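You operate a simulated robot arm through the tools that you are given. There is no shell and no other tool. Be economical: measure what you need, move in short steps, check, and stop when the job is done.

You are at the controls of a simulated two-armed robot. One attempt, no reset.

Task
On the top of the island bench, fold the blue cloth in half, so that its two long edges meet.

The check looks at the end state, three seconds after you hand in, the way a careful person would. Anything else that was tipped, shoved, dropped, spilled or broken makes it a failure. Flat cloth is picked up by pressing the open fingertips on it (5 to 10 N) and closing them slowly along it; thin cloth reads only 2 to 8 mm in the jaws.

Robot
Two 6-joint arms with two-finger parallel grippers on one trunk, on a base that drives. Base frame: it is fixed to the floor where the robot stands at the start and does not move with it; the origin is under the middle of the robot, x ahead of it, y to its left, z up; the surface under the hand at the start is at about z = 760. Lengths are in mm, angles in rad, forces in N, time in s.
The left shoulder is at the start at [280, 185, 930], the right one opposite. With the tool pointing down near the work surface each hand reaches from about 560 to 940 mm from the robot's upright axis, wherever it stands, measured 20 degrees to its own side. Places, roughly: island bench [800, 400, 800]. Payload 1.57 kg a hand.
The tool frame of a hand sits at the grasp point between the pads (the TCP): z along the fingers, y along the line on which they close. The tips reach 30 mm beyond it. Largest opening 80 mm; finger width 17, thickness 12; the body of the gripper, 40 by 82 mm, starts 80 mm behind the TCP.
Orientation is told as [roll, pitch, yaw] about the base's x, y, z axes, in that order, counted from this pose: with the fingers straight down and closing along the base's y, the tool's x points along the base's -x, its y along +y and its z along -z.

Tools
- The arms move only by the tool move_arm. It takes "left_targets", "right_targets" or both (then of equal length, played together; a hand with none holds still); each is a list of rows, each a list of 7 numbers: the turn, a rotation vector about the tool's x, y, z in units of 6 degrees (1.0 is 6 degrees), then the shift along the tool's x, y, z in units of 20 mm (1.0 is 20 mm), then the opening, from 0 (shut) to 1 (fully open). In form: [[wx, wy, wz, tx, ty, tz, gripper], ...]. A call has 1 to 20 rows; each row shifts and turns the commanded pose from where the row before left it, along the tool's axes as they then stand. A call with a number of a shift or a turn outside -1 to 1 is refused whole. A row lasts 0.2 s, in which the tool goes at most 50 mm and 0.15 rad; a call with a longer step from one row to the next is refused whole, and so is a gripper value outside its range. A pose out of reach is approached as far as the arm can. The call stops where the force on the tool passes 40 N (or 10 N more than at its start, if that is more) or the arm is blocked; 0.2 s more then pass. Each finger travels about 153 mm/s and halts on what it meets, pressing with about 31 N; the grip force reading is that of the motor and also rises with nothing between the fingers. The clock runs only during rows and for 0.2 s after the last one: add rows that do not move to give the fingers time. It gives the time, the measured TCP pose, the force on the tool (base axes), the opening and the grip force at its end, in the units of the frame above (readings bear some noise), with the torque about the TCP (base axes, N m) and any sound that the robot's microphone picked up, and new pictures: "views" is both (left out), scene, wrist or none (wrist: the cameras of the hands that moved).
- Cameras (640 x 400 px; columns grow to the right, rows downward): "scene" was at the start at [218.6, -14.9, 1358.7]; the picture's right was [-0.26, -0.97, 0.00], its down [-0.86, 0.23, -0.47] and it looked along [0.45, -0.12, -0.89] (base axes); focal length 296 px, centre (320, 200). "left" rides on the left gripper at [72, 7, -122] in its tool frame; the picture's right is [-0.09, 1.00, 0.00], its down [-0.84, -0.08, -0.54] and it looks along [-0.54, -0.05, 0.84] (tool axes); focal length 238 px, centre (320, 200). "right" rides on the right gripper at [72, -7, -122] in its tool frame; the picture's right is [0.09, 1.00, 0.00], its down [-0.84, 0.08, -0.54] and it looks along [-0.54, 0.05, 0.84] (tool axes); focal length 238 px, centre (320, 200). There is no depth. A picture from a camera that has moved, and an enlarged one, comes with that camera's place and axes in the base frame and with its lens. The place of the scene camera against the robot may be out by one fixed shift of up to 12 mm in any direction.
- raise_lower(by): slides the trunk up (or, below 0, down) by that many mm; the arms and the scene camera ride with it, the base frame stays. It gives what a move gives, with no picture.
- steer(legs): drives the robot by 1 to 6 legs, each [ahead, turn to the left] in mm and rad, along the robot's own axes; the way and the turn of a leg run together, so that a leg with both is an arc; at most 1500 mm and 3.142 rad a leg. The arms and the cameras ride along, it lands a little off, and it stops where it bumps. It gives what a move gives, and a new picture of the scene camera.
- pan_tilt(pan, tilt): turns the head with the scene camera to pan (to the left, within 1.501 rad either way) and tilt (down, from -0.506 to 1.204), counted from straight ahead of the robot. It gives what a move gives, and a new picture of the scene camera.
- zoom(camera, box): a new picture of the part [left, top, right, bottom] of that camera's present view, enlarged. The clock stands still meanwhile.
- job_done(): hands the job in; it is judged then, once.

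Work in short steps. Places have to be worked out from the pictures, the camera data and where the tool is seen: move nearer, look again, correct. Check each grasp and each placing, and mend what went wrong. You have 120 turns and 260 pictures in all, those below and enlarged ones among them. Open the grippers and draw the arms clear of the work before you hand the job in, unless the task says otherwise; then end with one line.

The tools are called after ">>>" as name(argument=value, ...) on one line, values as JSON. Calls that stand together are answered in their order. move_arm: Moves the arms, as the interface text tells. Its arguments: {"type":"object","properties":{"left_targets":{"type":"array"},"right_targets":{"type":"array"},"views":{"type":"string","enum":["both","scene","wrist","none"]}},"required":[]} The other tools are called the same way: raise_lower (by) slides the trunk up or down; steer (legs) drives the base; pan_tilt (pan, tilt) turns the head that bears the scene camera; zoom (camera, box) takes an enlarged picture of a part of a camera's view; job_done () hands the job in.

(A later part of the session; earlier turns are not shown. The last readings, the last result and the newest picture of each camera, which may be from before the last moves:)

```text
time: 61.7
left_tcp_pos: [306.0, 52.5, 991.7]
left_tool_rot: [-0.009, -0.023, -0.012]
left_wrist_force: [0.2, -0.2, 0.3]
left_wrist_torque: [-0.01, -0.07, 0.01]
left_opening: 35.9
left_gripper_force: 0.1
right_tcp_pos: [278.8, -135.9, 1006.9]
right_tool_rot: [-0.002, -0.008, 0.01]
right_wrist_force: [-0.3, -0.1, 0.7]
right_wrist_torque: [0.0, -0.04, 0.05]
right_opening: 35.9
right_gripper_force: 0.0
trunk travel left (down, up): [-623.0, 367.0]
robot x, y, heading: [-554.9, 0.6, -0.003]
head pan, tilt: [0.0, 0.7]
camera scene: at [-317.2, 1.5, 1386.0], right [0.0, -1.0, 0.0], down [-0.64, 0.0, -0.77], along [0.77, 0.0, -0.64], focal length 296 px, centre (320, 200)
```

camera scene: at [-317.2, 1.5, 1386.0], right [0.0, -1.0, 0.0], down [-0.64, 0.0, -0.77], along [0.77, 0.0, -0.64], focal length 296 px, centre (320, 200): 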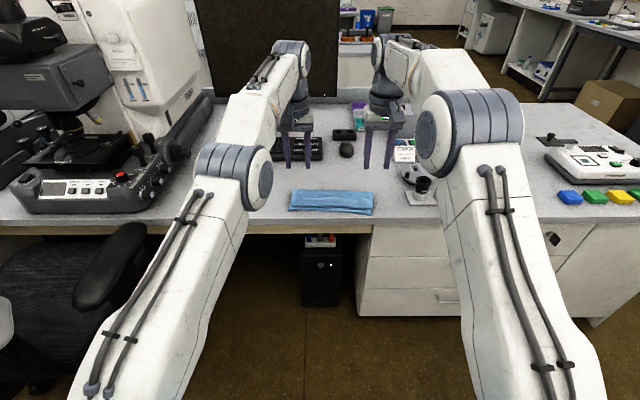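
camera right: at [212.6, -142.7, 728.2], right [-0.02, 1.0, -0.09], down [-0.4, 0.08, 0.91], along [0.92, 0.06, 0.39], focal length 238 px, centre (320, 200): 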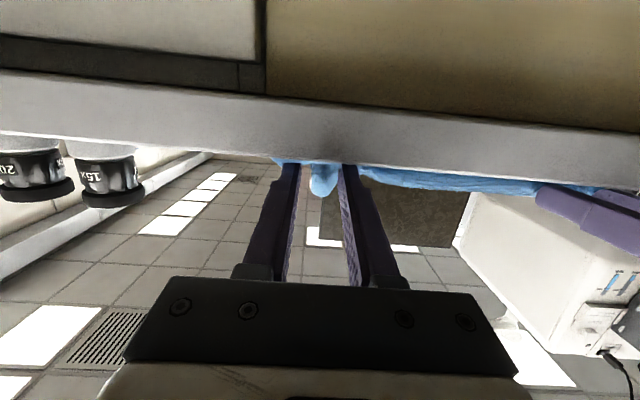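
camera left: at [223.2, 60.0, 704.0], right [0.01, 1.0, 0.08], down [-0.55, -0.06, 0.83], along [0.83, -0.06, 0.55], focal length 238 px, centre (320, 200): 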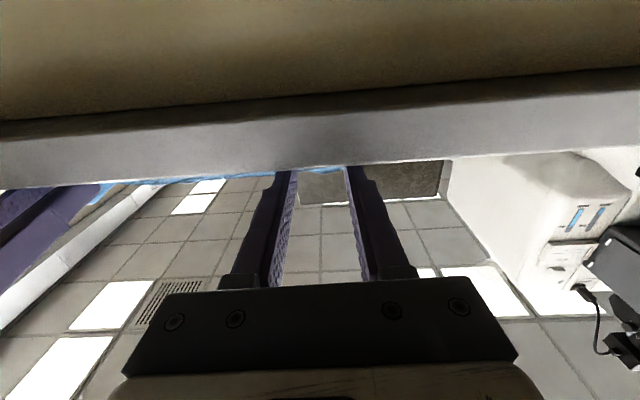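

The hands are vertical again. I'll drive forward 215 mm (hands high at z≈990) to get the reach.

>>> steer(legs=[[215, 0]])

>>> move_arm(left_targets=[[0, 0, 0, 0.2, -0.1, 1, 0.75], [0, 0, 0, 0.2, -0.1, 1, 0.75], [0, 0, 0, 0.2, -0.1, 1, 0.75]], right_targets=[[0, 0, 0, -0.3, 0.3, 1, 0.75], [0, 0, 0, -0.3, 0.3, 1, 0.75], [0, 0, 0, -0.3, 0.3, 1, 0.75]])

>>> zoom(camera="scene", box=[240, 180, 400, 280])

```text
time: 63.4
left_tcp_pos: [522.9, 50.0, 992.0]
left_tool_rot: [-0.01, -0.023, -0.011]
left_wrist_force: [-0.5, -0.7, 0.8]
left_wrist_torque: [0.02, -0.02, 0.02]
left_opening: 35.9
left_gripper_force: 0.0
right_tcp_pos: [495.6, -137.5, 1008.3]
right_tool_rot: [-0.005, -0.008, 0.008]
right_wrist_force: [0.2, 0.3, -0.5]
right_wrist_torque: [0.02, -0.02, 0.03]
right_opening: 36.1
right_gripper_force: 0.0
trunk travel left (down, up): [-623.0, 367.0]
robot x, y, heading: [-343.9, 4.1, -0.004]
head pan, tilt: [0.0, 0.7]
camera scene: at [-101.4, 0.9, 1385.9], right [0.0, -1.0, 0.0], down [-0.64, 0.0, -0.77], along [0.77, 0.0, -0.64], focal length 296 px, centre (320, 200)
```

scene: 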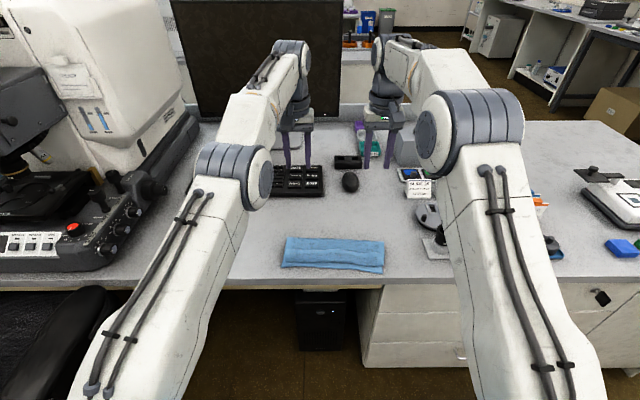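

```text
time: 64.2
left_tcp_pos: [511.7, 43.9, 931.2]
left_tool_rot: [-0.01, -0.024, -0.013]
left_wrist_force: [-0.1, 0.7, -0.3]
left_wrist_torque: [0.02, -0.02, 0.0]
left_opening: 60.0
left_gripper_force: 0.1
right_tcp_pos: [514.6, -118.9, 947.8]
right_tool_rot: [-0.004, -0.009, 0.009]
right_wrist_force: [-0.8, 0.4, 0.3]
right_wrist_torque: [0.01, -0.02, 0.01]
right_opening: 60.1
right_gripper_force: 0.0
trunk travel left (down, up): [-623.0, 367.0]
robot x, y, heading: [-343.1, -3.2, -0.002]
head pan, tilt: [0.0, 0.7]
camera scene: at [-101.3, 0.8, 1385.9], right [0.0, -1.0, 0.0], down [-0.64, 0.0, -0.76], along [0.76, 0.0, -0.64], focal length 296 px, centre (320, 200)
camera right: at [441.5, -125.5, 1068.9], right [-0.1, 0.99, 0.0], down [0.83, 0.09, 0.55], along [0.55, 0.05, -0.84], focal length 238 px, centre (320, 200)
camera left: at [438.3, 51.9, 1052.1], right [0.1, 0.99, -0.01], down [0.82, -0.08, 0.56], along [0.56, -0.06, -0.83], focal length 238 px, centre (320, 200)
```

scene: 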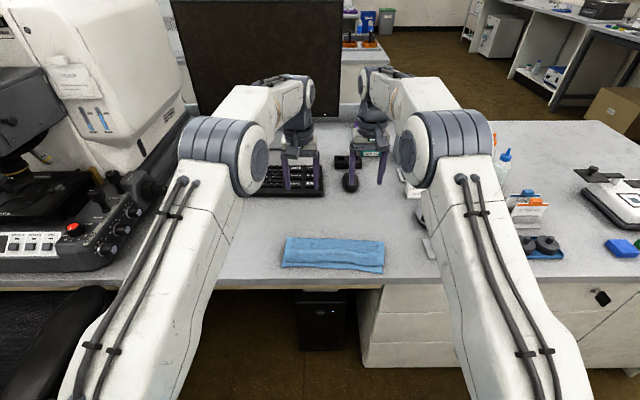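
right: 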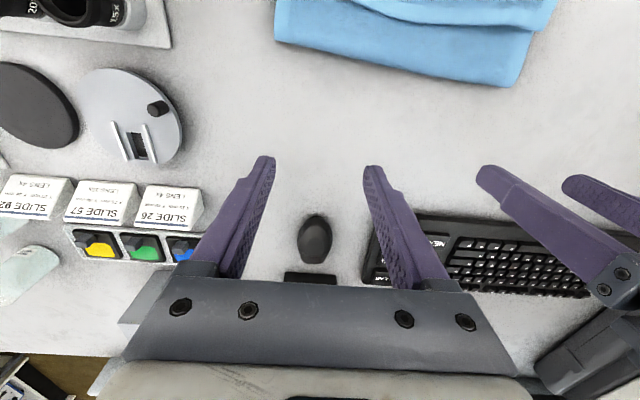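
left: 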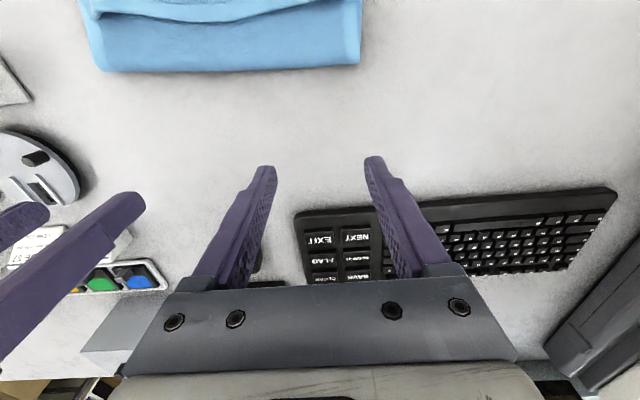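

```text
4.00 times, centred on (320, 230) of scene
camera zoom: at [-101.3, 0.8, 1385.9], right [0.0, -1.0, 0.0], down [-0.64, 0.0, -0.76], along [0.76, 0.0, -0.64], focal length 1186 px, centre (320, 80)
```

zoom: 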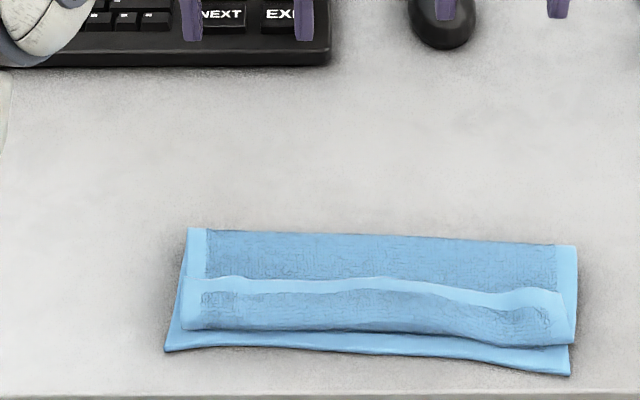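

The hem flap edge runs from x≈420 at left to 411 at right, with the bend at about 378 to 366. I'll tilt the tips toward −x by 24° and descend behind the flap for a closer look.

>>> move_arm(left_targets=[[0, 1, 0, 0.59, 0, 0.82, 0.75], [0, 1, 0, 0.505, 0, 0.875, 0.75], [0, 1, 0, 0.41, 0, 0.925, 0.75], [0, 1, 0, 0.31, 0, 0.96, 0.75]], right_targets=[[0, 1, 0, 0.655, 0, 0.925, 0.75], [0, 1, 0, 0.56, 0, 0.985, 0.75], [0, 1, 0, 0.45, 0, 0.99, 0.75], [0, 1, 0, 0.34, 0, 0.99, 0.75]])

```text
time: 65.2
left_tcp_pos: [456.0, 46.9, 863.5]
left_tool_rot: [-0.011, 0.396, -0.015]
left_wrist_force: [0.1, 0.1, 0.1]
left_wrist_torque: [-0.02, -0.03, -0.04]
left_opening: 59.8
left_gripper_force: 0.0
left hand out of reach, approached as far as the arm can: row 4
right_tcp_pos: [464.0, -119.6, 875.6]
right_tool_rot: [-0.003, 0.412, 0.009]
right_wrist_force: [0.2, 0.3, 0.5]
right_wrist_torque: [-0.01, -0.05, 0.0]
right_opening: 60.4
right_gripper_force: 0.0
trunk travel left (down, up): [-623.0, 367.0]
robot x, y, heading: [-345.0, 0.1, -0.006]
head pan, tilt: [0.0, 0.7]
camera scene: at [-101.3, 0.9, 1385.9], right [0.0, -1.0, 0.0], down [-0.64, 0.0, -0.76], along [0.76, 0.0, -0.64], focal length 296 px, centre (320, 200)
camera right: at [445.8, -125.9, 1016.3], right [-0.09, 1.0, 0.03], down [0.98, 0.09, 0.16], along [0.16, 0.05, -0.99], focal length 238 px, centre (320, 200)
camera left: at [437.8, 55.0, 1004.3], right [0.1, 0.99, -0.04], down [0.98, -0.09, 0.18], along [0.17, -0.06, -0.98], focal length 238 px, centre (320, 200)
```

scene: 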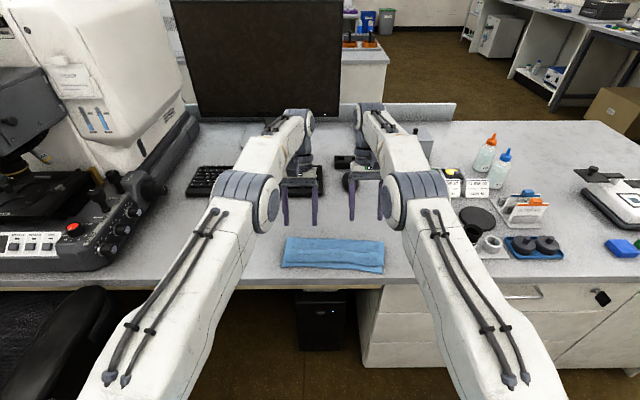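
right: 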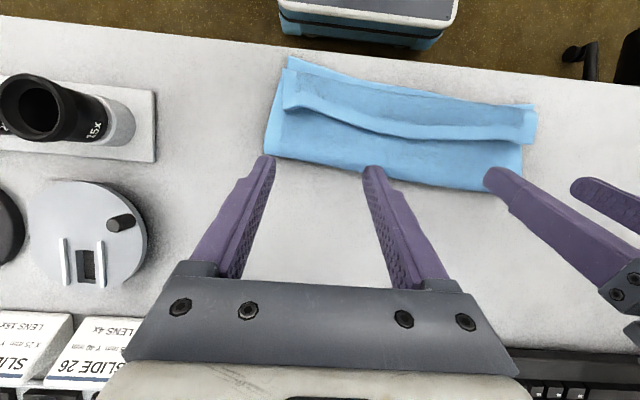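
left: 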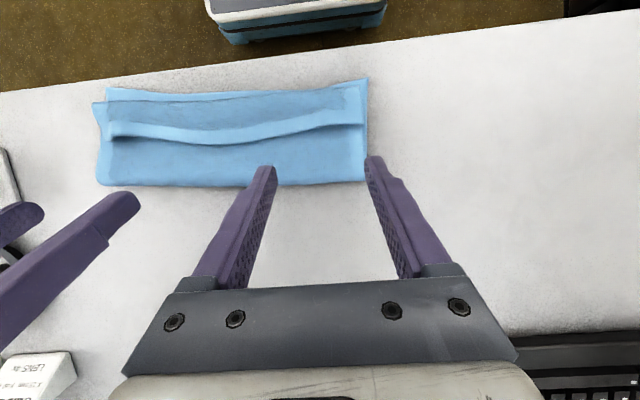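

From the wrist views, the bottom layer's near edge is at x≈369 and the fold line is at 464, where it should be about 481. The top layer is 92 mm plus a 38 mm flap turned back. First I'll flick the flap out toward −x with vertical fingertips placed just behind the hem, then re-lay the hem on the near edge.

>>> move_arm(left_targets=[[0, -0.95, 0, 0, 0, 0, 0.75], [0, -0.95, 0, 0, 0, 0, 0.75], [0, -0.95, 0, 0, 0, 0, 0.75], [0, -0.95, 0, 0, 0, 0, 0.75], [0, 0, 0, 0.34, 0, 0.69, 0.75], [0, 0, 0, 0.34, 0, 0.69, 0.75], [0, 0, 0, 0.34, 0, 0.69, 0.75], [0, 0, 0, 0.34, 0, 0.69, 0.75]], right_targets=[[0, -0.98, 0, 0, 0, 0, 0.75], [0, -0.98, 0, 0, 0, 0, 0.75], [0, -0.98, 0, 0, 0, 0, 0.75], [0, -0.98, 0, 0, 0, 0, 0.75], [0, 0, 0, 0.5, 0, 0.85, 0.75], [0, 0, 0, 0.5, 0, 0.85, 0.75], [0, 0, 0, 0.5, 0, 0.85, 0.75], [0, 0, 0, 0.5, 0, 0.85, 0.75]])

```text
time: 67.0
left_tcp_pos: [428.9, 46.5, 809.2]
left_tool_rot: [-0.009, -0.004, -0.014]
left_wrist_force: [1.5, -0.4, 0.1]
left_wrist_torque: [0.06, -0.02, 0.01]
left_opening: 60.1
left_gripper_force: 0.1
right_tcp_pos: [422.3, -119.3, 807.1]
right_tool_rot: [-0.002, 0.001, 0.007]
right_wrist_force: [-0.7, 0.2, 0.3]
right_wrist_torque: [-0.01, 0.01, -0.01]
right_opening: 59.9
right_gripper_force: 0.1
trunk travel left (down, up): [-623.0, 367.0]
robot x, y, heading: [-345.0, -1.5, 0.0]
head pan, tilt: [0.0, 0.7]
camera scene: at [-101.2, 0.9, 1385.9], right [0.0, -1.0, 0.0], down [-0.64, 0.0, -0.76], along [0.76, 0.0, -0.64], focal length 296 px, centre (320, 200)
camera right: at [350.9, -126.4, 929.9], right [-0.1, 0.99, 0.0], down [0.84, 0.09, 0.54], along [0.54, 0.05, -0.84], focal length 238 px, centre (320, 200)
camera left: at [358.7, 55.5, 930.7], right [0.1, 0.99, -0.01], down [0.83, -0.08, 0.55], along [0.54, -0.06, -0.84], focal length 238 px, centre (320, 200)
```

scene: 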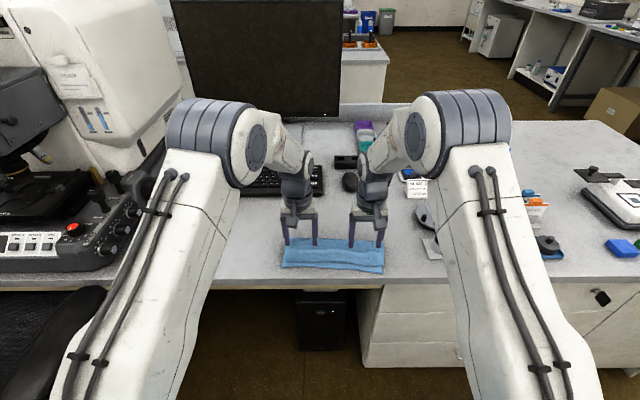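
right: 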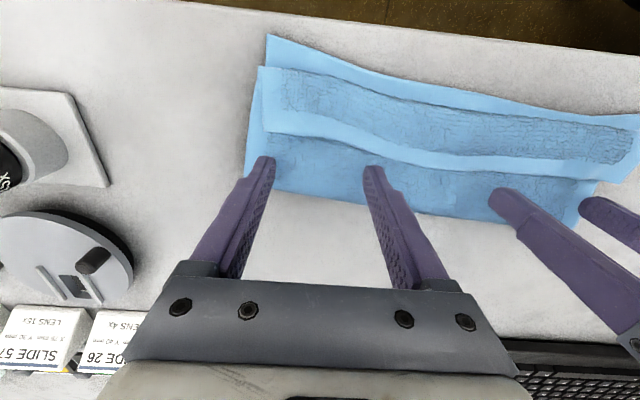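
left: 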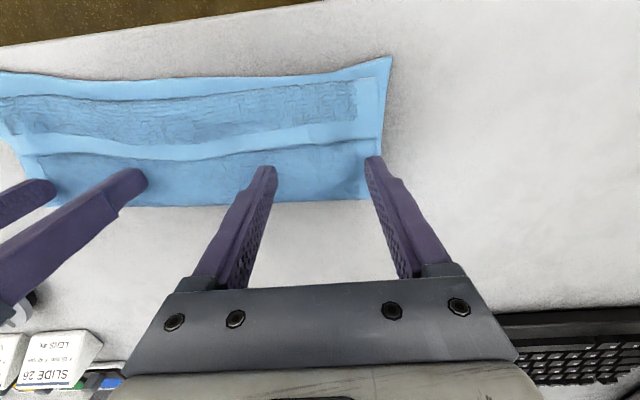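

The view confirms the tips are about 15 mm behind the hem edge. I'll descend to just touch the upper layer.

>>> move_arm(left_targets=[[0, 0, 0, 0, 0, 0.5, 0.75], [0, 0, 0, 0, 0, 0.05, 0.75], [0, 0, 0, 0, 0, 0.05, 0.75]], right_targets=[[0, 0, 0, 0, 0, 0.4, 0.75], [0, 0, 0, 0, 0, 0.05, 0.75], [0, 0, 0, 0, 0, 0.05, 0.75]], views="wrist")

```text
time: 67.8
left_tcp_pos: [431.6, 48.6, 797.5]
left_tool_rot: [-0.008, -0.004, -0.012]
left_wrist_force: [0.3, -0.1, 2.6]
left_wrist_torque: [0.04, 0.02, 0.0]
left_opening: 59.7
left_gripper_force: 0.1
right_tcp_pos: [423.9, -119.4, 797.7]
right_tool_rot: [-0.004, 0.001, 0.009]
right_wrist_force: [-0.3, 0.3, 2.1]
right_wrist_torque: [0.01, 0.01, 0.01]
right_opening: 60.2
right_gripper_force: 0.1
trunk travel left (down, up): [-623.0, 367.0]
robot x, y, heading: [-340.6, -0.2, -0.003]
head pan, tilt: [0.0, 0.7]
camera right: at [351.3, -126.7, 920.7], right [-0.1, 0.99, 0.0], down [0.84, 0.09, 0.54], along [0.54, 0.05, -0.84], focal length 238 px, centre (320, 200)
camera left: at [358.6, 55.2, 919.2], right [0.1, 0.99, -0.01], down [0.83, -0.08, 0.55], along [0.54, -0.06, -0.84], focal length 238 px, centre (320, 200)
```

right: 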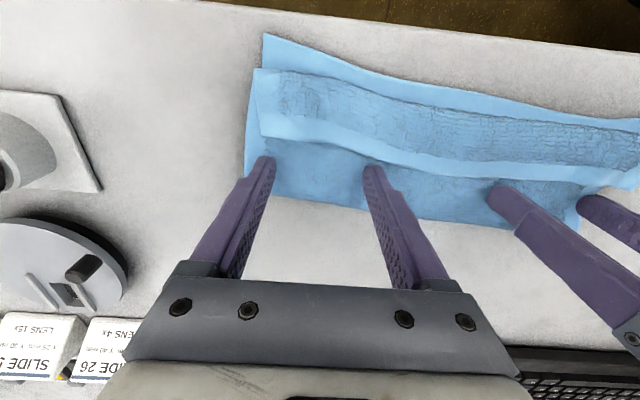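
left: 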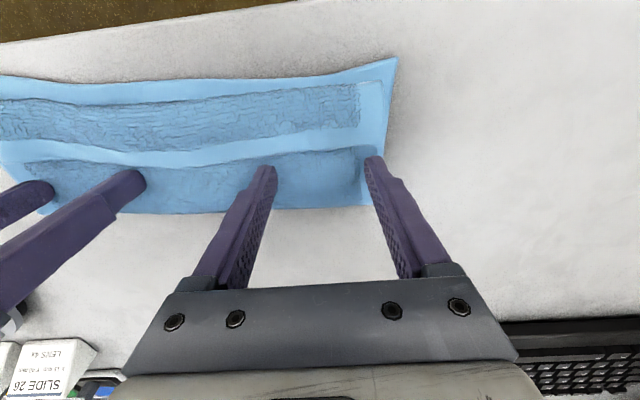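

Light contact at about 2 N. I'll raise by 1 mm and sweep toward −x by 30 mm, watching the flap.

>>> move_arm(left_targets=[[0, 0, 0, 0, 0, -0.06, 0.75], [0, 0, 0, 0.4, 0, 0, 0.75], [0, 0, 0, 0.4, 0, 0, 0.75], [0, 0, 0, 0.4, 0, 0, 0.75], [0, 0, 0, 0.4, 0, 0, 0.75]], right_targets=[[0, 0, 0, 0, 0, -0.06, 0.75], [0, 0, 0, 0.4, 0, 0, 0.75], [0, 0, 0, 0.4, 0, 0, 0.75], [0, 0, 0, 0.4, 0, 0, 0.75], [0, 0, 0, 0.4, 0, 0, 0.75]], views="wrist")

```text
time: 69.0
left_tcp_pos: [397.2, 46.9, 796.6]
left_tool_rot: [-0.009, -0.005, -0.012]
left_wrist_force: [1.0, 0.4, 2.2]
left_wrist_torque: [0.02, -0.01, 0.0]
left_opening: 59.9
left_gripper_force: 0.1
right_tcp_pos: [390.4, -120.2, 798.3]
right_tool_rot: [-0.001, 0.002, 0.009]
right_wrist_force: [-0.6, 0.4, 1.3]
right_wrist_torque: [0.0, -0.02, -0.05]
right_opening: 60.1
right_gripper_force: 0.1
trunk travel left (down, up): [-623.0, 367.0]
robot x, y, heading: [-341.4, 1.2, -0.006]
head pan, tilt: [0.0, 0.7]
camera right: at [319.1, -127.1, 921.2], right [-0.1, 0.99, 0.0], down [0.84, 0.09, 0.54], along [0.54, 0.05, -0.84], focal length 238 px, centre (320, 200)
camera left: at [326.4, 54.8, 919.6], right [0.1, 0.99, -0.01], down [0.83, -0.08, 0.55], along [0.54, -0.06, -0.84], focal length 238 px, centre (320, 200)
```

right: 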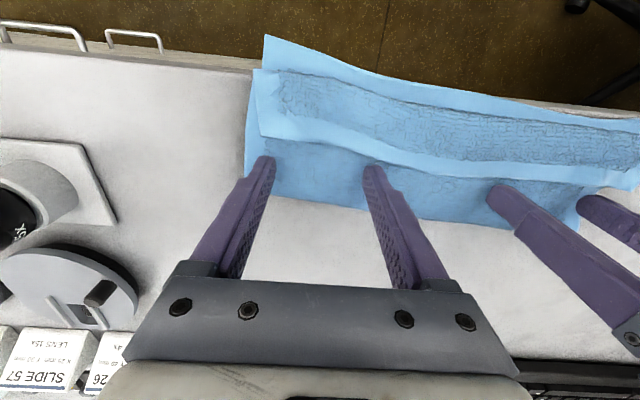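
left: 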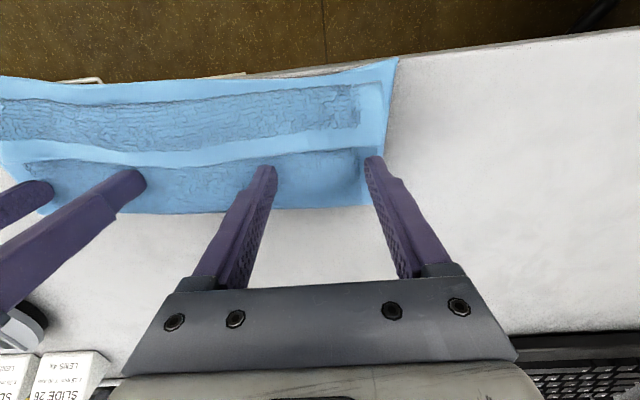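

The friction is high enough that the whole cloth slid 33 mm with the fingers. That makes repositioning easy, so I'll drag it back 65 mm in +x.

>>> move_arm(left_targets=[[0, 0, 0, 0, 0, 0.05, 0.75], [0, 0, 0, -0.4, 0, 0, 0.75], [0, 0, 0, -0.4, 0, 0, 0.75], [0, 0, 0, -0.4, 0, 0, 0.75], [0, 0, 0, -0.4, 0, 0, 0.75], [0, 0, 0, -0.4, 0, 0, 0.75], [0, 0, 0, -0.4, 0, 0, 0.75], [0, 0, 0, -0.4, 0, 0, 0.75], [0, 0, 0, -0.4, 0, 0, 0.75]], right_targets=[[0, 0, 0, 0, 0, 0.1, 0.75], [0, 0, 0, -0.4, 0, 0, 0.75], [0, 0, 0, -0.4, 0, 0, 0.75], [0, 0, 0, -0.4, 0, 0, 0.75], [0, 0, 0, -0.4, 0, 0, 0.75], [0, 0, 0, -0.4, 0, 0, 0.75], [0, 0, 0, -0.4, 0, 0, 0.75], [0, 0, 0, -0.4, 0, 0, 0.75], [0, 0, 0, -0.4, 0, 0, 0.75]], views="wrist")

```text
time: 71.0
left_tcp_pos: [461.2, 47.5, 796.9]
left_tool_rot: [-0.006, -0.004, -0.012]
left_wrist_force: [-0.7, -0.6, 5.3]
left_wrist_torque: [-0.01, 0.02, 0.0]
left_opening: 59.8
left_gripper_force: 0.0
right_tcp_pos: [455.1, -120.0, 796.9]
right_tool_rot: [-0.003, 0.0, 0.01]
right_wrist_force: [0.1, -0.2, 3.0]
right_wrist_torque: [-0.02, 0.02, 0.01]
right_opening: 60.0
right_gripper_force: 0.1
trunk travel left (down, up): [-623.0, 367.0]
robot x, y, heading: [-345.5, -1.9, -0.003]
head pan, tilt: [0.0, 0.7]
camera right: at [382.6, -127.0, 920.0], right [-0.1, 0.99, 0.0], down [0.84, 0.09, 0.54], along [0.54, 0.05, -0.84], focal length 238 px, centre (320, 200)
camera left: at [389.7, 54.9, 918.9], right [0.1, 0.99, -0.01], down [0.83, -0.08, 0.55], along [0.54, -0.06, -0.84], focal length 238 px, centre (320, 200)
```

right: 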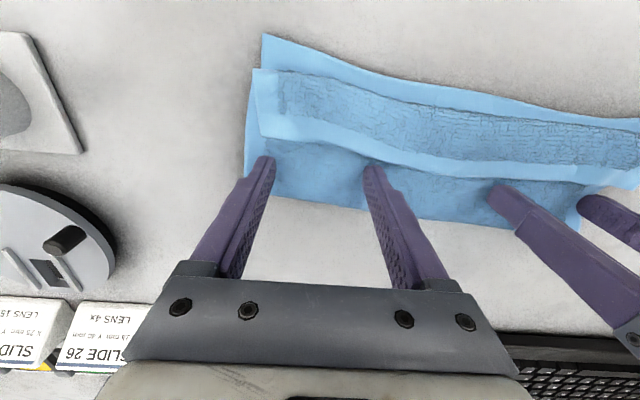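
left: 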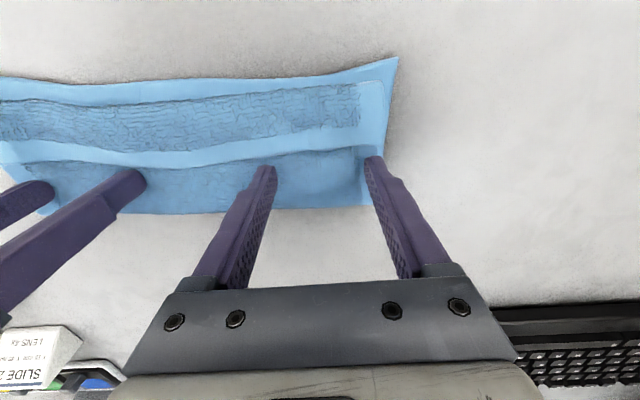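

The whole cloth translated rigidly, so its near edge should now be around x≈398. I'll lift, step 21–25 mm toward −x so the tips sit on the hem flap, and press to pinch it.

>>> move_arm(left_targets=[[0, 0, 0, 0, 0, -0.6, 0.75], [0, 0, 0, 0.55, 0, 0, 0.45], [0, 0, 0, 0.5, 0, 0, 0.4], [0, 0, 0, 0, 0, 0, 0.4]], right_targets=[[0, 0, 0, 0, 0, -0.6, 0.75], [0, 0, 0, 0.65, 0, 0, 0.45], [0, 0, 0, 0.6, 0, 0, 0.4], [0, 0, 0, 0, 0, 0, 0.4]], views="wrist")

```text
time: 72.0
left_tcp_pos: [440.5, 46.0, 809.6]
left_tool_rot: [-0.007, -0.003, -0.014]
left_wrist_force: [-0.4, 0.0, 0.0]
left_wrist_torque: [0.0, 0.0, 0.04]
left_opening: 31.9
left_gripper_force: 0.0
right_tcp_pos: [429.1, -121.1, 809.7]
right_tool_rot: [-0.003, 0.002, 0.008]
right_wrist_force: [-0.9, 0.0, -0.4]
right_wrist_torque: [0.0, -0.01, -0.03]
right_opening: 31.8
right_gripper_force: 0.1
trunk travel left (down, up): [-623.0, 367.0]
robot x, y, heading: [-343.9, 0.6, -0.006]
head pan, tilt: [0.0, 0.7]
camera right: at [357.8, -127.4, 931.6], right [-0.1, 0.99, 0.0], down [0.84, 0.09, 0.54], along [0.54, 0.05, -0.84], focal length 238 px, centre (320, 200)
camera left: at [369.0, 55.2, 931.2], right [0.1, 0.99, -0.01], down [0.83, -0.08, 0.55], along [0.54, -0.06, -0.84], focal length 238 px, centre (320, 200)
```

right: 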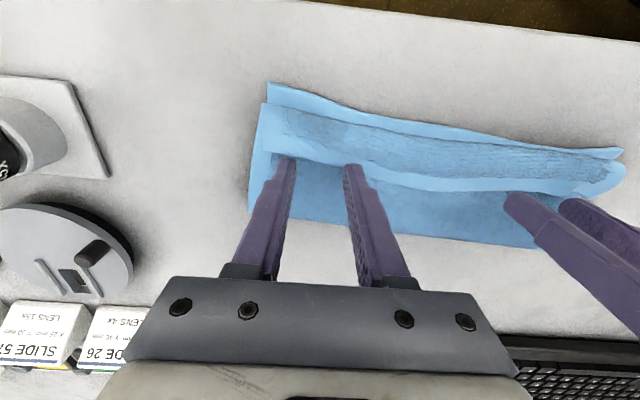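
left: 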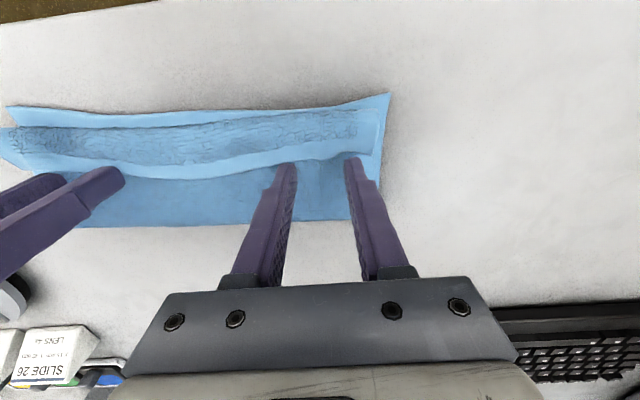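

Allowing for height parallax, the hem edge is about 8 mm beyond the tip centres, as wanted. I'll descend to press.

>>> move_arm(left_targets=[[0, 0, 0, 0, 0, 0.35, 0.4], [0, 0, 0, 0, 0, 0.07, 0.4], [0, 0, 0, 0, 0, 0.07, 0.4], [0, 0, 0, 0, 0, 0.05, 0.4]], right_targets=[[0, 0, 0, 0, 0, 0.35, 0.4], [0, 0, 0, 0, 0, 0.07, 0.4], [0, 0, 0, 0, 0, 0.07, 0.4], [0, 0, 0, 0, 0, 0.05, 0.4]], views="none")

```text
time: 73.0
left_tcp_pos: [440.3, 46.6, 798.8]
left_tool_rot: [-0.008, -0.003, -0.012]
left_wrist_force: [-0.3, 0.9, 3.3]
left_wrist_torque: [-0.03, 0.02, 0.0]
left_opening: 32.0
left_gripper_force: 0.1
right_tcp_pos: [430.1, -120.6, 798.6]
right_tool_rot: [-0.004, -0.001, 0.008]
right_wrist_force: [0.4, 0.1, 4.5]
right_wrist_torque: [0.01, 0.06, 0.0]
right_opening: 31.9
right_gripper_force: 0.0
trunk travel left (down, up): [-623.0, 367.0]
robot x, y, heading: [-343.1, 1.0, -0.004]
head pan, tilt: [0.0, 0.7]
```

Light 3–4.5 N contact. I'll close slowly here so that mainly the top layer bunches.

>>> move_arm(left_targets=[[0, 0, 0, 0, 0, 0.03, 0.36], [0, 0, 0, 0, 0, 0, 0.32], [0, 0, 0, 0, 0, 0, 0.28], [0, 0, 0, 0, 0, 0, 0.24], [0, 0, 0, 0, 0, 0, 0.2], [0, 0, 0, 0, 0, 0, 0.16], [0, 0, 0, 0, 0, 0, 0.12], [0, 0, 0, 0, 0, 0, 0.08], [0, 0, 0, 0, 0, 0, 0.04], [0, 0, 0, 0, 0, 0, 0.0], [0, 0, 0, 0, 0, 0, 0.0], [0, 0, 0, 0, 0, 0, 0.0]], right_targets=[[0, 0, 0, 0, 0, 0, 0.36], [0, 0, 0, 0, 0, 0, 0.32], [0, 0, 0, 0, 0, 0, 0.28], [0, 0, 0, 0, 0, 0, 0.24], [0, 0, 0, 0, 0, 0, 0.2], [0, 0, 0, 0, 0, 0, 0.16], [0, 0, 0, 0, 0, 0, 0.12], [0, 0, 0, 0, 0, 0, 0.08], [0, 0, 0, 0, 0, 0, 0.04], [0, 0, 0, 0, 0, 0, 0.0], [0, 0, 0, 0, 0, 0, 0.0], [0, 0, 0, 0, 0, 0, 0.0]], views="wrist")

```text
time: 75.6
left_tcp_pos: [440.0, 47.3, 798.6]
left_tool_rot: [-0.01, -0.001, -0.013]
left_wrist_force: [-0.6, -7.8, 5.2]
left_wrist_torque: [-0.29, 0.03, 0.06]
left_opening: 4.5
left_gripper_force: 24.4
right_tcp_pos: [430.7, -119.5, 798.7]
right_tool_rot: [-0.005, 0.001, 0.009]
right_wrist_force: [-0.2, 8.6, 4.3]
right_wrist_torque: [0.27, 0.03, 0.02]
right_opening: 3.6
right_gripper_force: 24.8
trunk travel left (down, up): [-623.0, 367.0]
robot x, y, heading: [-345.0, 2.2, -0.004]
head pan, tilt: [0.0, 0.7]
camera right: at [357.8, -126.7, 921.1], right [-0.1, 0.99, 0.0], down [0.84, 0.09, 0.54], along [0.54, 0.05, -0.84], focal length 238 px, centre (320, 200)
camera left: at [368.9, 54.7, 919.6], right [0.1, 0.99, -0.01], down [0.83, -0.08, 0.55], along [0.54, -0.06, -0.84], focal length 238 px, centre (320, 200)
```

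right: 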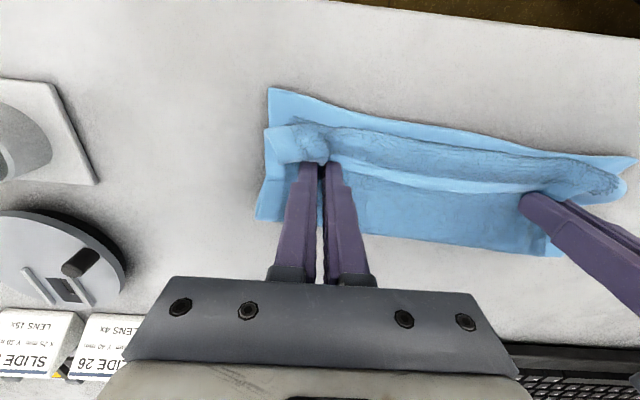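
left: 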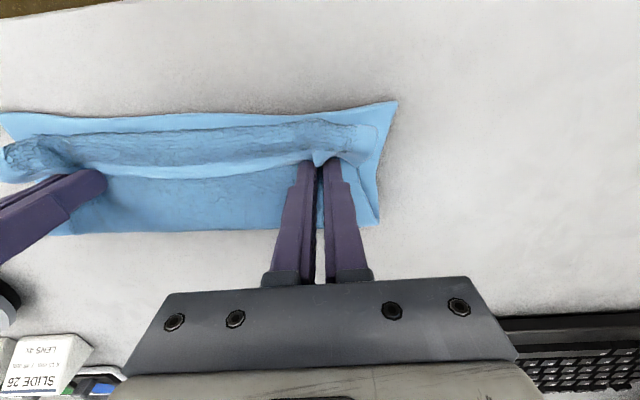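

Only the flap is pinched (4.5 and 3.6 mm) and the lower layers stayed put. I'll lift it, carry it over the bend toward −x with 30° of forward pitch, and look before lowering.

>>> move_arm(left_targets=[[0, 0, 0, 0, -0.1, -0.9, 0], [0, 0, 0, 0, -0.05, -0.9, 0], [0, -1, 0, 0.597, 0, -0.063, 0], [0, -1, 0, 0.587, 0, -0.125, 0], [0, -1, 0, 0.571, 0, -0.185, 0], [0, -1, 0, 0.548, 0, -0.244, 0], [0, -1, 0, 0.52, 0, -0.3, 0]], right_targets=[[0, 0, 0, 0, 0.1, -0.9, 0], [0, 0, 0, 0, 0.05, -0.9, 0], [0, -1, 0, 0.47, 0, -0.05, 0], [0, -1, 0, 0.465, 0, -0.1, 0], [0, -1, 0, 0.45, 0, -0.147, 0], [0, -1, 0, 0.433, 0, -0.193, 0], [0, -1, 0, 0.41, 0, -0.238, 0]])

>>> zoom(camera="scene", box=[240, 180, 400, 280])

```text
time: 77.2
left_tcp_pos: [391.9, 48.7, 838.0]
left_tool_rot: [0.009, -0.459, -0.009]
left_wrist_force: [0.4, -20.7, 0.1]
left_wrist_torque: [-0.62, 0.03, -0.19]
left_opening: 4.3
left_gripper_force: 24.8
left hand out of reach, approached as far as the arm can: row 6, 7
right_tcp_pos: [394.4, -124.4, 838.2]
right_tool_rot: [-0.039, -0.428, 0.013]
right_wrist_force: [-0.2, 21.5, 0.2]
right_wrist_torque: [0.61, 0.05, 0.33]
right_opening: 4.6
right_gripper_force: 25.1
right hand out of reach, approached as far as the arm can: row 6, 7
trunk travel left (down, up): [-623.0, 367.0]
robot x, y, heading: [-345.9, -2.0, -0.001]
head pan, tilt: [0.0, 0.7]
camera scene: at [-101.0, 0.9, 1385.8], right [0.0, -1.0, 0.0], down [-0.64, 0.0, -0.76], along [0.76, 0.0, -0.64], focal length 296 px, centre (320, 200)
camera right: at [277.4, -127.6, 919.9], right [-0.08, 0.99, -0.07], down [0.53, 0.11, 0.84], along [0.84, 0.03, -0.54], focal length 238 px, centre (320, 200)
camera left: at [274.4, 54.3, 917.3], right [0.09, 0.99, 0.05], down [0.51, -0.09, 0.86], along [0.86, -0.05, -0.51], focal length 238 px, centre (320, 200)
```

scene: 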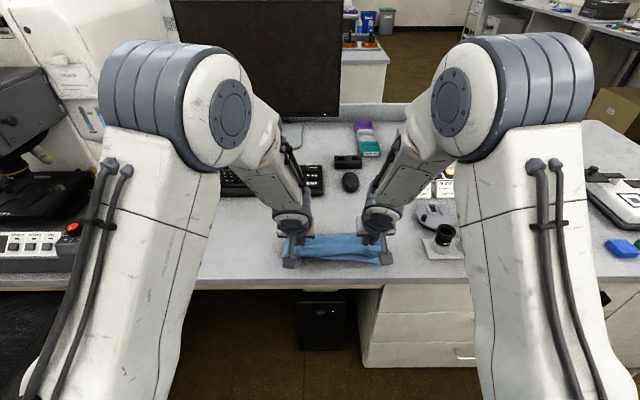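
right: 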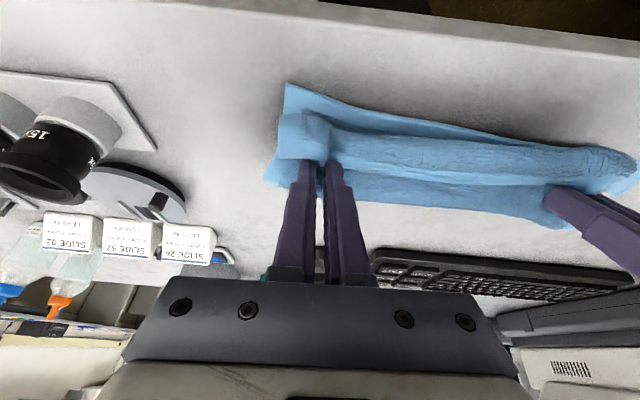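
left: 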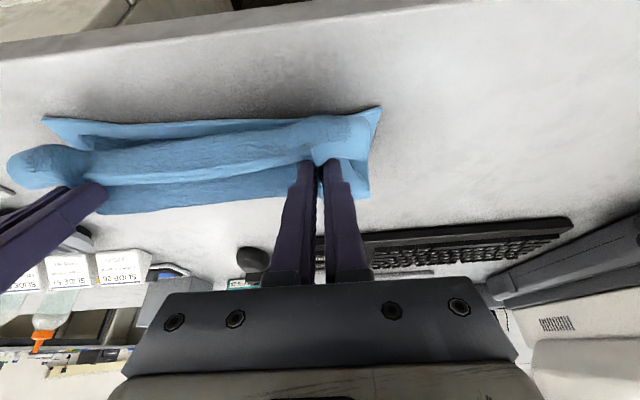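

```text
4.00 times, centred on (320, 230) of scene
camera zoom: at [-101.0, 0.9, 1385.8], right [0.0, -1.0, 0.0], down [-0.64, 0.0, -0.76], along [0.76, 0.0, -0.64], focal length 1186 px, centre (320, 80)
```

zoom: 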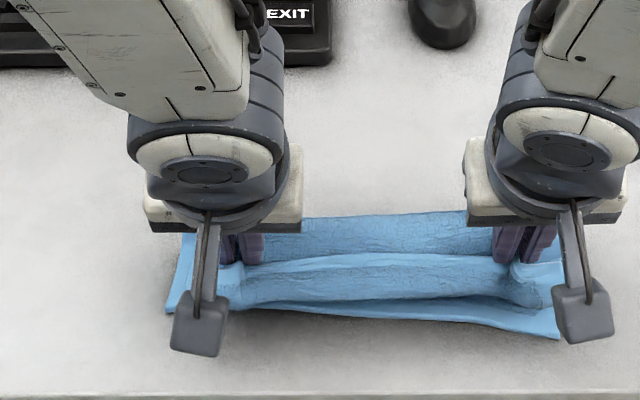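

The hands are pulled apart again at the pitch limit of about 26°. I'll ease inward, then continue 45 mm toward −x to get past the bend.

>>> move_arm(left_targets=[[0, 0.25, 0, 0, -0.12, 0, 0], [0, 0.15, 0, 0, -0.1, 0, 0], [0, 0, 0, 0.55, 0, -0.1, 0], [0, 0, 0, 0.55, 0, -0.1, 0], [0, 0, 0, 0.55, 0, -0.1, 0], [0, 0, 0, 0.55, 0, -0.1, 0]], right_targets=[[-0.2, 0.15, 0, 0, 0.15, 0, 0], [-0.17, 0.1, 0, 0, 0.12, 0, 0], [0, 0, 0, 0.55, 0, -0.1, 0], [0, 0, 0, 0.55, 0, -0.1, 0], [0, 0, 0, 0.55, 0, -0.1, 0], [0, 0, 0, 0.55, 0, -0.1, 0]])

>>> zoom(camera="scene", box=[240, 190, 400, 290])

```text
time: 78.6
left_tcp_pos: [348.8, 46.8, 828.8]
left_tool_rot: [0.015, -0.416, -0.006]
left_wrist_force: [0.1, -11.9, 0.3]
left_wrist_torque: [-0.31, -0.01, -0.1]
left_opening: 4.0
left_gripper_force: 24.9
right_tcp_pos: [351.0, -122.0, 829.9]
right_tool_rot: [-0.007, -0.401, 0.009]
right_wrist_force: [0.2, 11.9, -0.2]
right_wrist_torque: [0.33, 0.01, 0.13]
right_opening: 3.5
right_gripper_force: 24.4
trunk travel left (down, up): [-623.0, 367.0]
robot x, y, heading: [-343.9, -2.4, -0.007]
head pan, tilt: [0.0, 0.7]
camera scene: at [-101.1, 0.9, 1385.8], right [0.0, -1.0, 0.0], down [-0.64, 0.0, -0.76], along [0.76, 0.0, -0.64], focal length 296 px, centre (320, 200)
camera right: at [236.1, -128.5, 913.2], right [-0.09, 0.99, -0.04], down [0.56, 0.09, 0.83], along [0.82, 0.05, -0.56], focal length 238 px, centre (320, 200)
camera left: at [234.6, 51.6, 911.5], right [0.08, 1.0, 0.05], down [0.55, -0.09, 0.83], along [0.83, -0.04, -0.55], focal length 238 px, centre (320, 200)
```

scene: 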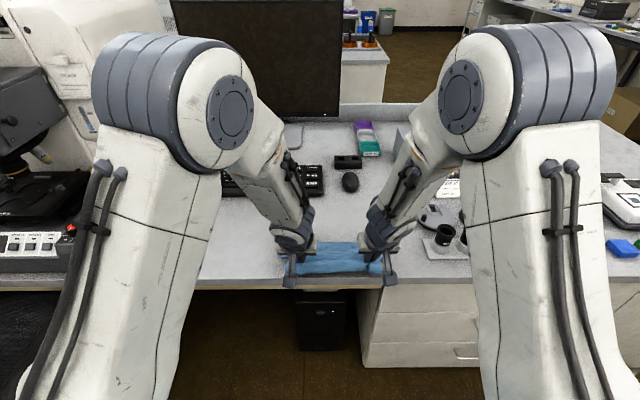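
right: 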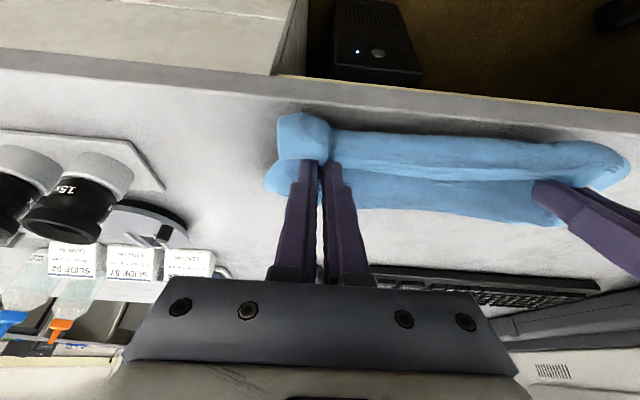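
left: 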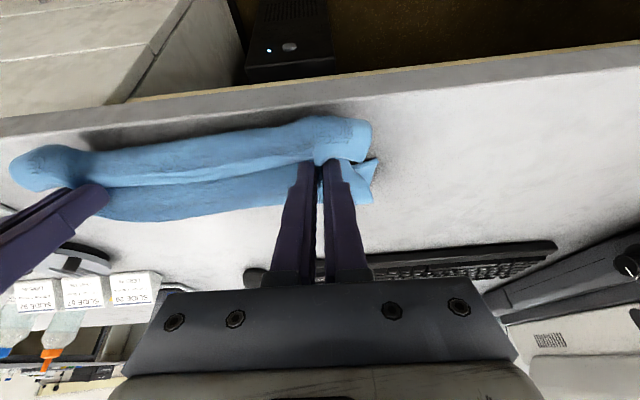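

```text
4.00 times, centred on (320, 240) of scene
camera zoom: at [-101.1, 0.9, 1385.8], right [0.0, -1.0, 0.0], down [-0.64, 0.0, -0.76], along [0.76, 0.0, -0.64], focal length 1186 px, centre (320, 40)
```

zoom: 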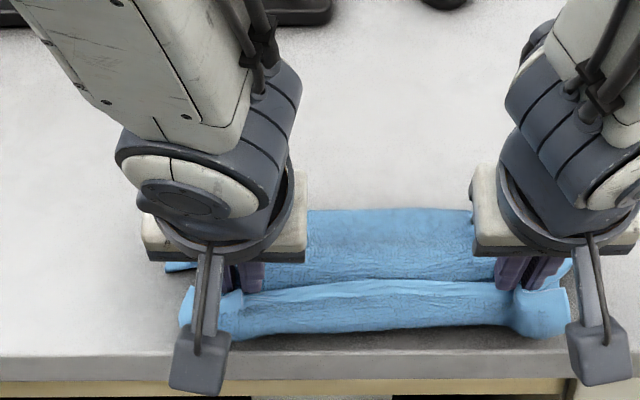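

The hem still curls up and over in the grip. I'll raise it so the layer leans about 45° toward −x and release quickly in the air, so it swings out flat by itself.

>>> move_arm(left_targets=[[0, 0, 0, -0.635, -0.12, -0.81, 0], [0, 0, 0, -0.635, 0, -0.81, 0], [0, 0, 0, 0, 0, 0, 0], [0, 0, 0, 0, 0, 0, 0]], right_targets=[[0, 0, 0, -0.635, 0.12, -0.81, 0], [0, 0, 0, -0.635, 0, -0.81, 0], [0, 0, 0, 0, 0, 0, 0], [0, 0, 0, 0, 0, 0, 0]], views="scene")

>>> zoom(camera="scene", box=[240, 190, 400, 290])

>>> zoom(camera="left", box=[0, 0, 640, 400])

```text
time: 79.6
left_tcp_pos: [358.6, 44.6, 867.7]
left_tool_rot: [0.019, -0.415, -0.008]
left_wrist_force: [-0.4, -9.5, -1.5]
left_wrist_torque: [-0.26, 0.0, -0.09]
left_opening: 4.1
left_gripper_force: 25.0
right_tcp_pos: [358.2, -121.4, 854.3]
right_tool_rot: [-0.011, -0.404, 0.008]
right_wrist_force: [-0.3, 8.5, 0.7]
right_wrist_torque: [0.22, -0.02, 0.1]
right_opening: 3.7
right_gripper_force: 24.6
right hand out of reach, approached as far as the arm can: row 1, 2
trunk travel left (down, up): [-623.0, 367.0]
robot x, y, heading: [-343.9, -0.4, -0.006]
head pan, tilt: [0.0, 0.7]
camera scene: at [-101.2, 0.9, 1385.8], right [0.0, -1.0, 0.0], down [-0.64, 0.0, -0.76], along [0.76, 0.0, -0.64], focal length 296 px, centre (320, 200)
```

scene: 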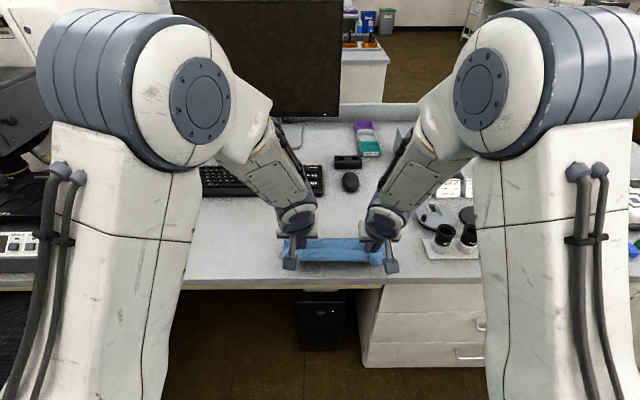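

```text
4.00 times, centred on (320, 240) of scene
camera zoom: at [-101.2, 0.9, 1385.8], right [0.0, -1.0, 0.0], down [-0.64, 0.0, -0.76], along [0.76, 0.0, -0.64], focal length 1186 px, centre (320, 40)
```

zoom: 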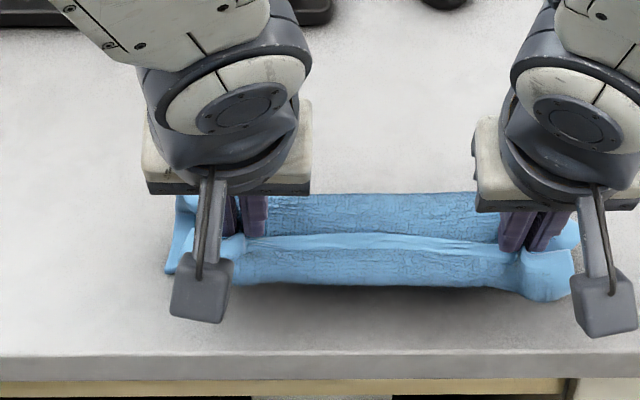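

```text
1.00 times, centred on (320, 200) of left (not enlarged: the box is as wide or as high as the picture)
camera zoom: at [244.7, 49.0, 951.1], right [0.08, 1.0, 0.05], down [0.55, -0.09, 0.83], along [0.83, -0.04, -0.55], focal length 238 px, centre (320, 200)
```

zoom: 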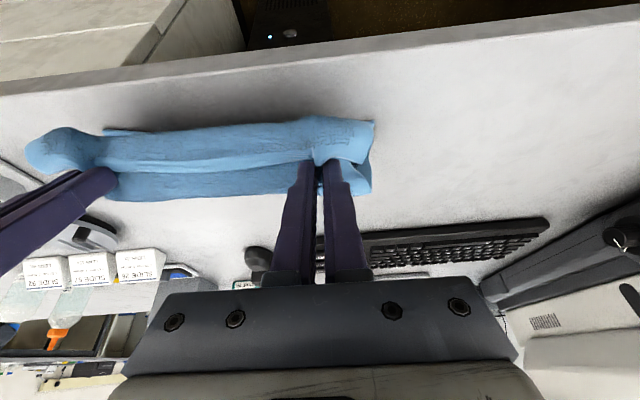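

The sheet leans toward −x, so I'll release quickly and look.

>>> move_arm(left_targets=[[0, 0, 0, 0.9, 0, 0, 0.0], [0, 0, 0, 0.9, 0, 0, 0.7], [0, 0, 0, 0, 0, 0, 0.7], [0, 0, 0, 0, 0, -0.5, 0.7]], right_targets=[[0, 0, 0, 0.9, 0, 0, 0.0], [0, 0, 0, 0.9, 0, 0, 0.7], [0, 0, 0, 0, 0, 0, 0.7], [0, 0, 0, 0, 0, -0.5, 0.7]], views="wrist")

>>> zoom(camera="scene", box=[240, 190, 400, 290])

```text
time: 80.6
left_tcp_pos: [321.9, 45.6, 862.6]
left_tool_rot: [0.017, -0.416, -0.004]
left_wrist_force: [-1.0, -0.7, 0.0]
left_wrist_torque: [-0.03, 0.02, -0.06]
left_opening: 55.9
left_gripper_force: 0.0
right_tcp_pos: [321.1, -123.1, 847.9]
right_tool_rot: [-0.007, -0.401, 0.008]
right_wrist_force: [0.9, -0.3, -0.8]
right_wrist_torque: [-0.03, 0.0, 0.0]
right_opening: 55.7
right_gripper_force: 0.0
trunk travel left (down, up): [-623.0, 367.0]
robot x, y, heading: [-343.4, 1.2, -0.004]
head pan, tilt: [0.0, 0.7]
camera right: at [206.6, -129.5, 933.2], right [-0.09, 0.99, -0.04], down [0.56, 0.09, 0.83], along [0.82, 0.05, -0.56], focal length 238 px, centre (320, 200)
camera left: at [208.1, 49.1, 945.6], right [0.08, 1.0, 0.05], down [0.55, -0.09, 0.83], along [0.83, -0.04, -0.55], focal length 238 px, centre (320, 200)
```

right: 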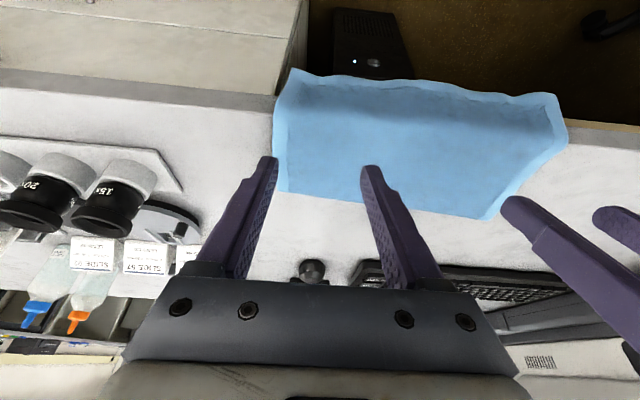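
left: 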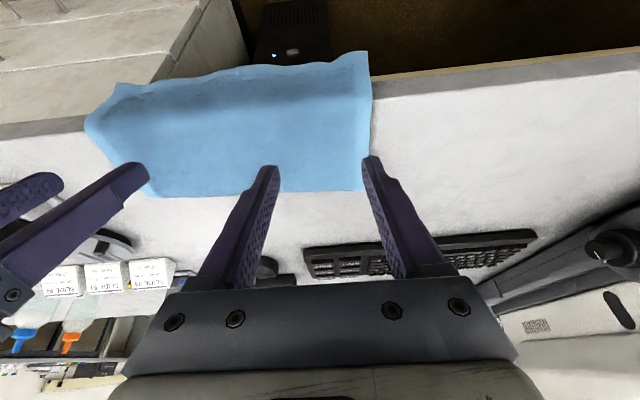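

```text
4.00 times, centred on (320, 240) of scene
camera zoom: at [-100.9, 0.8, 1385.8], right [0.0, -1.0, 0.0], down [-0.64, 0.0, -0.76], along [0.76, 0.0, -0.64], focal length 1186 px, centre (320, 40)
```

zoom: 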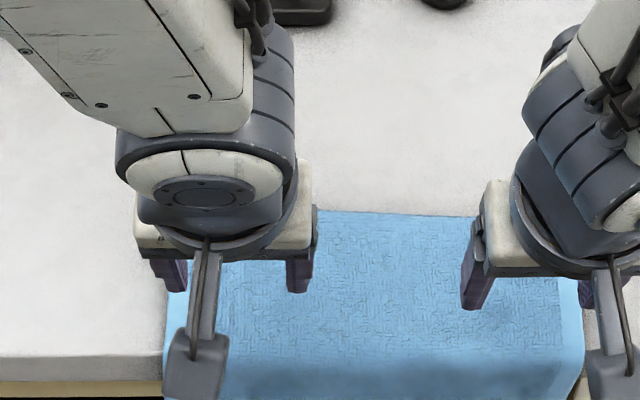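

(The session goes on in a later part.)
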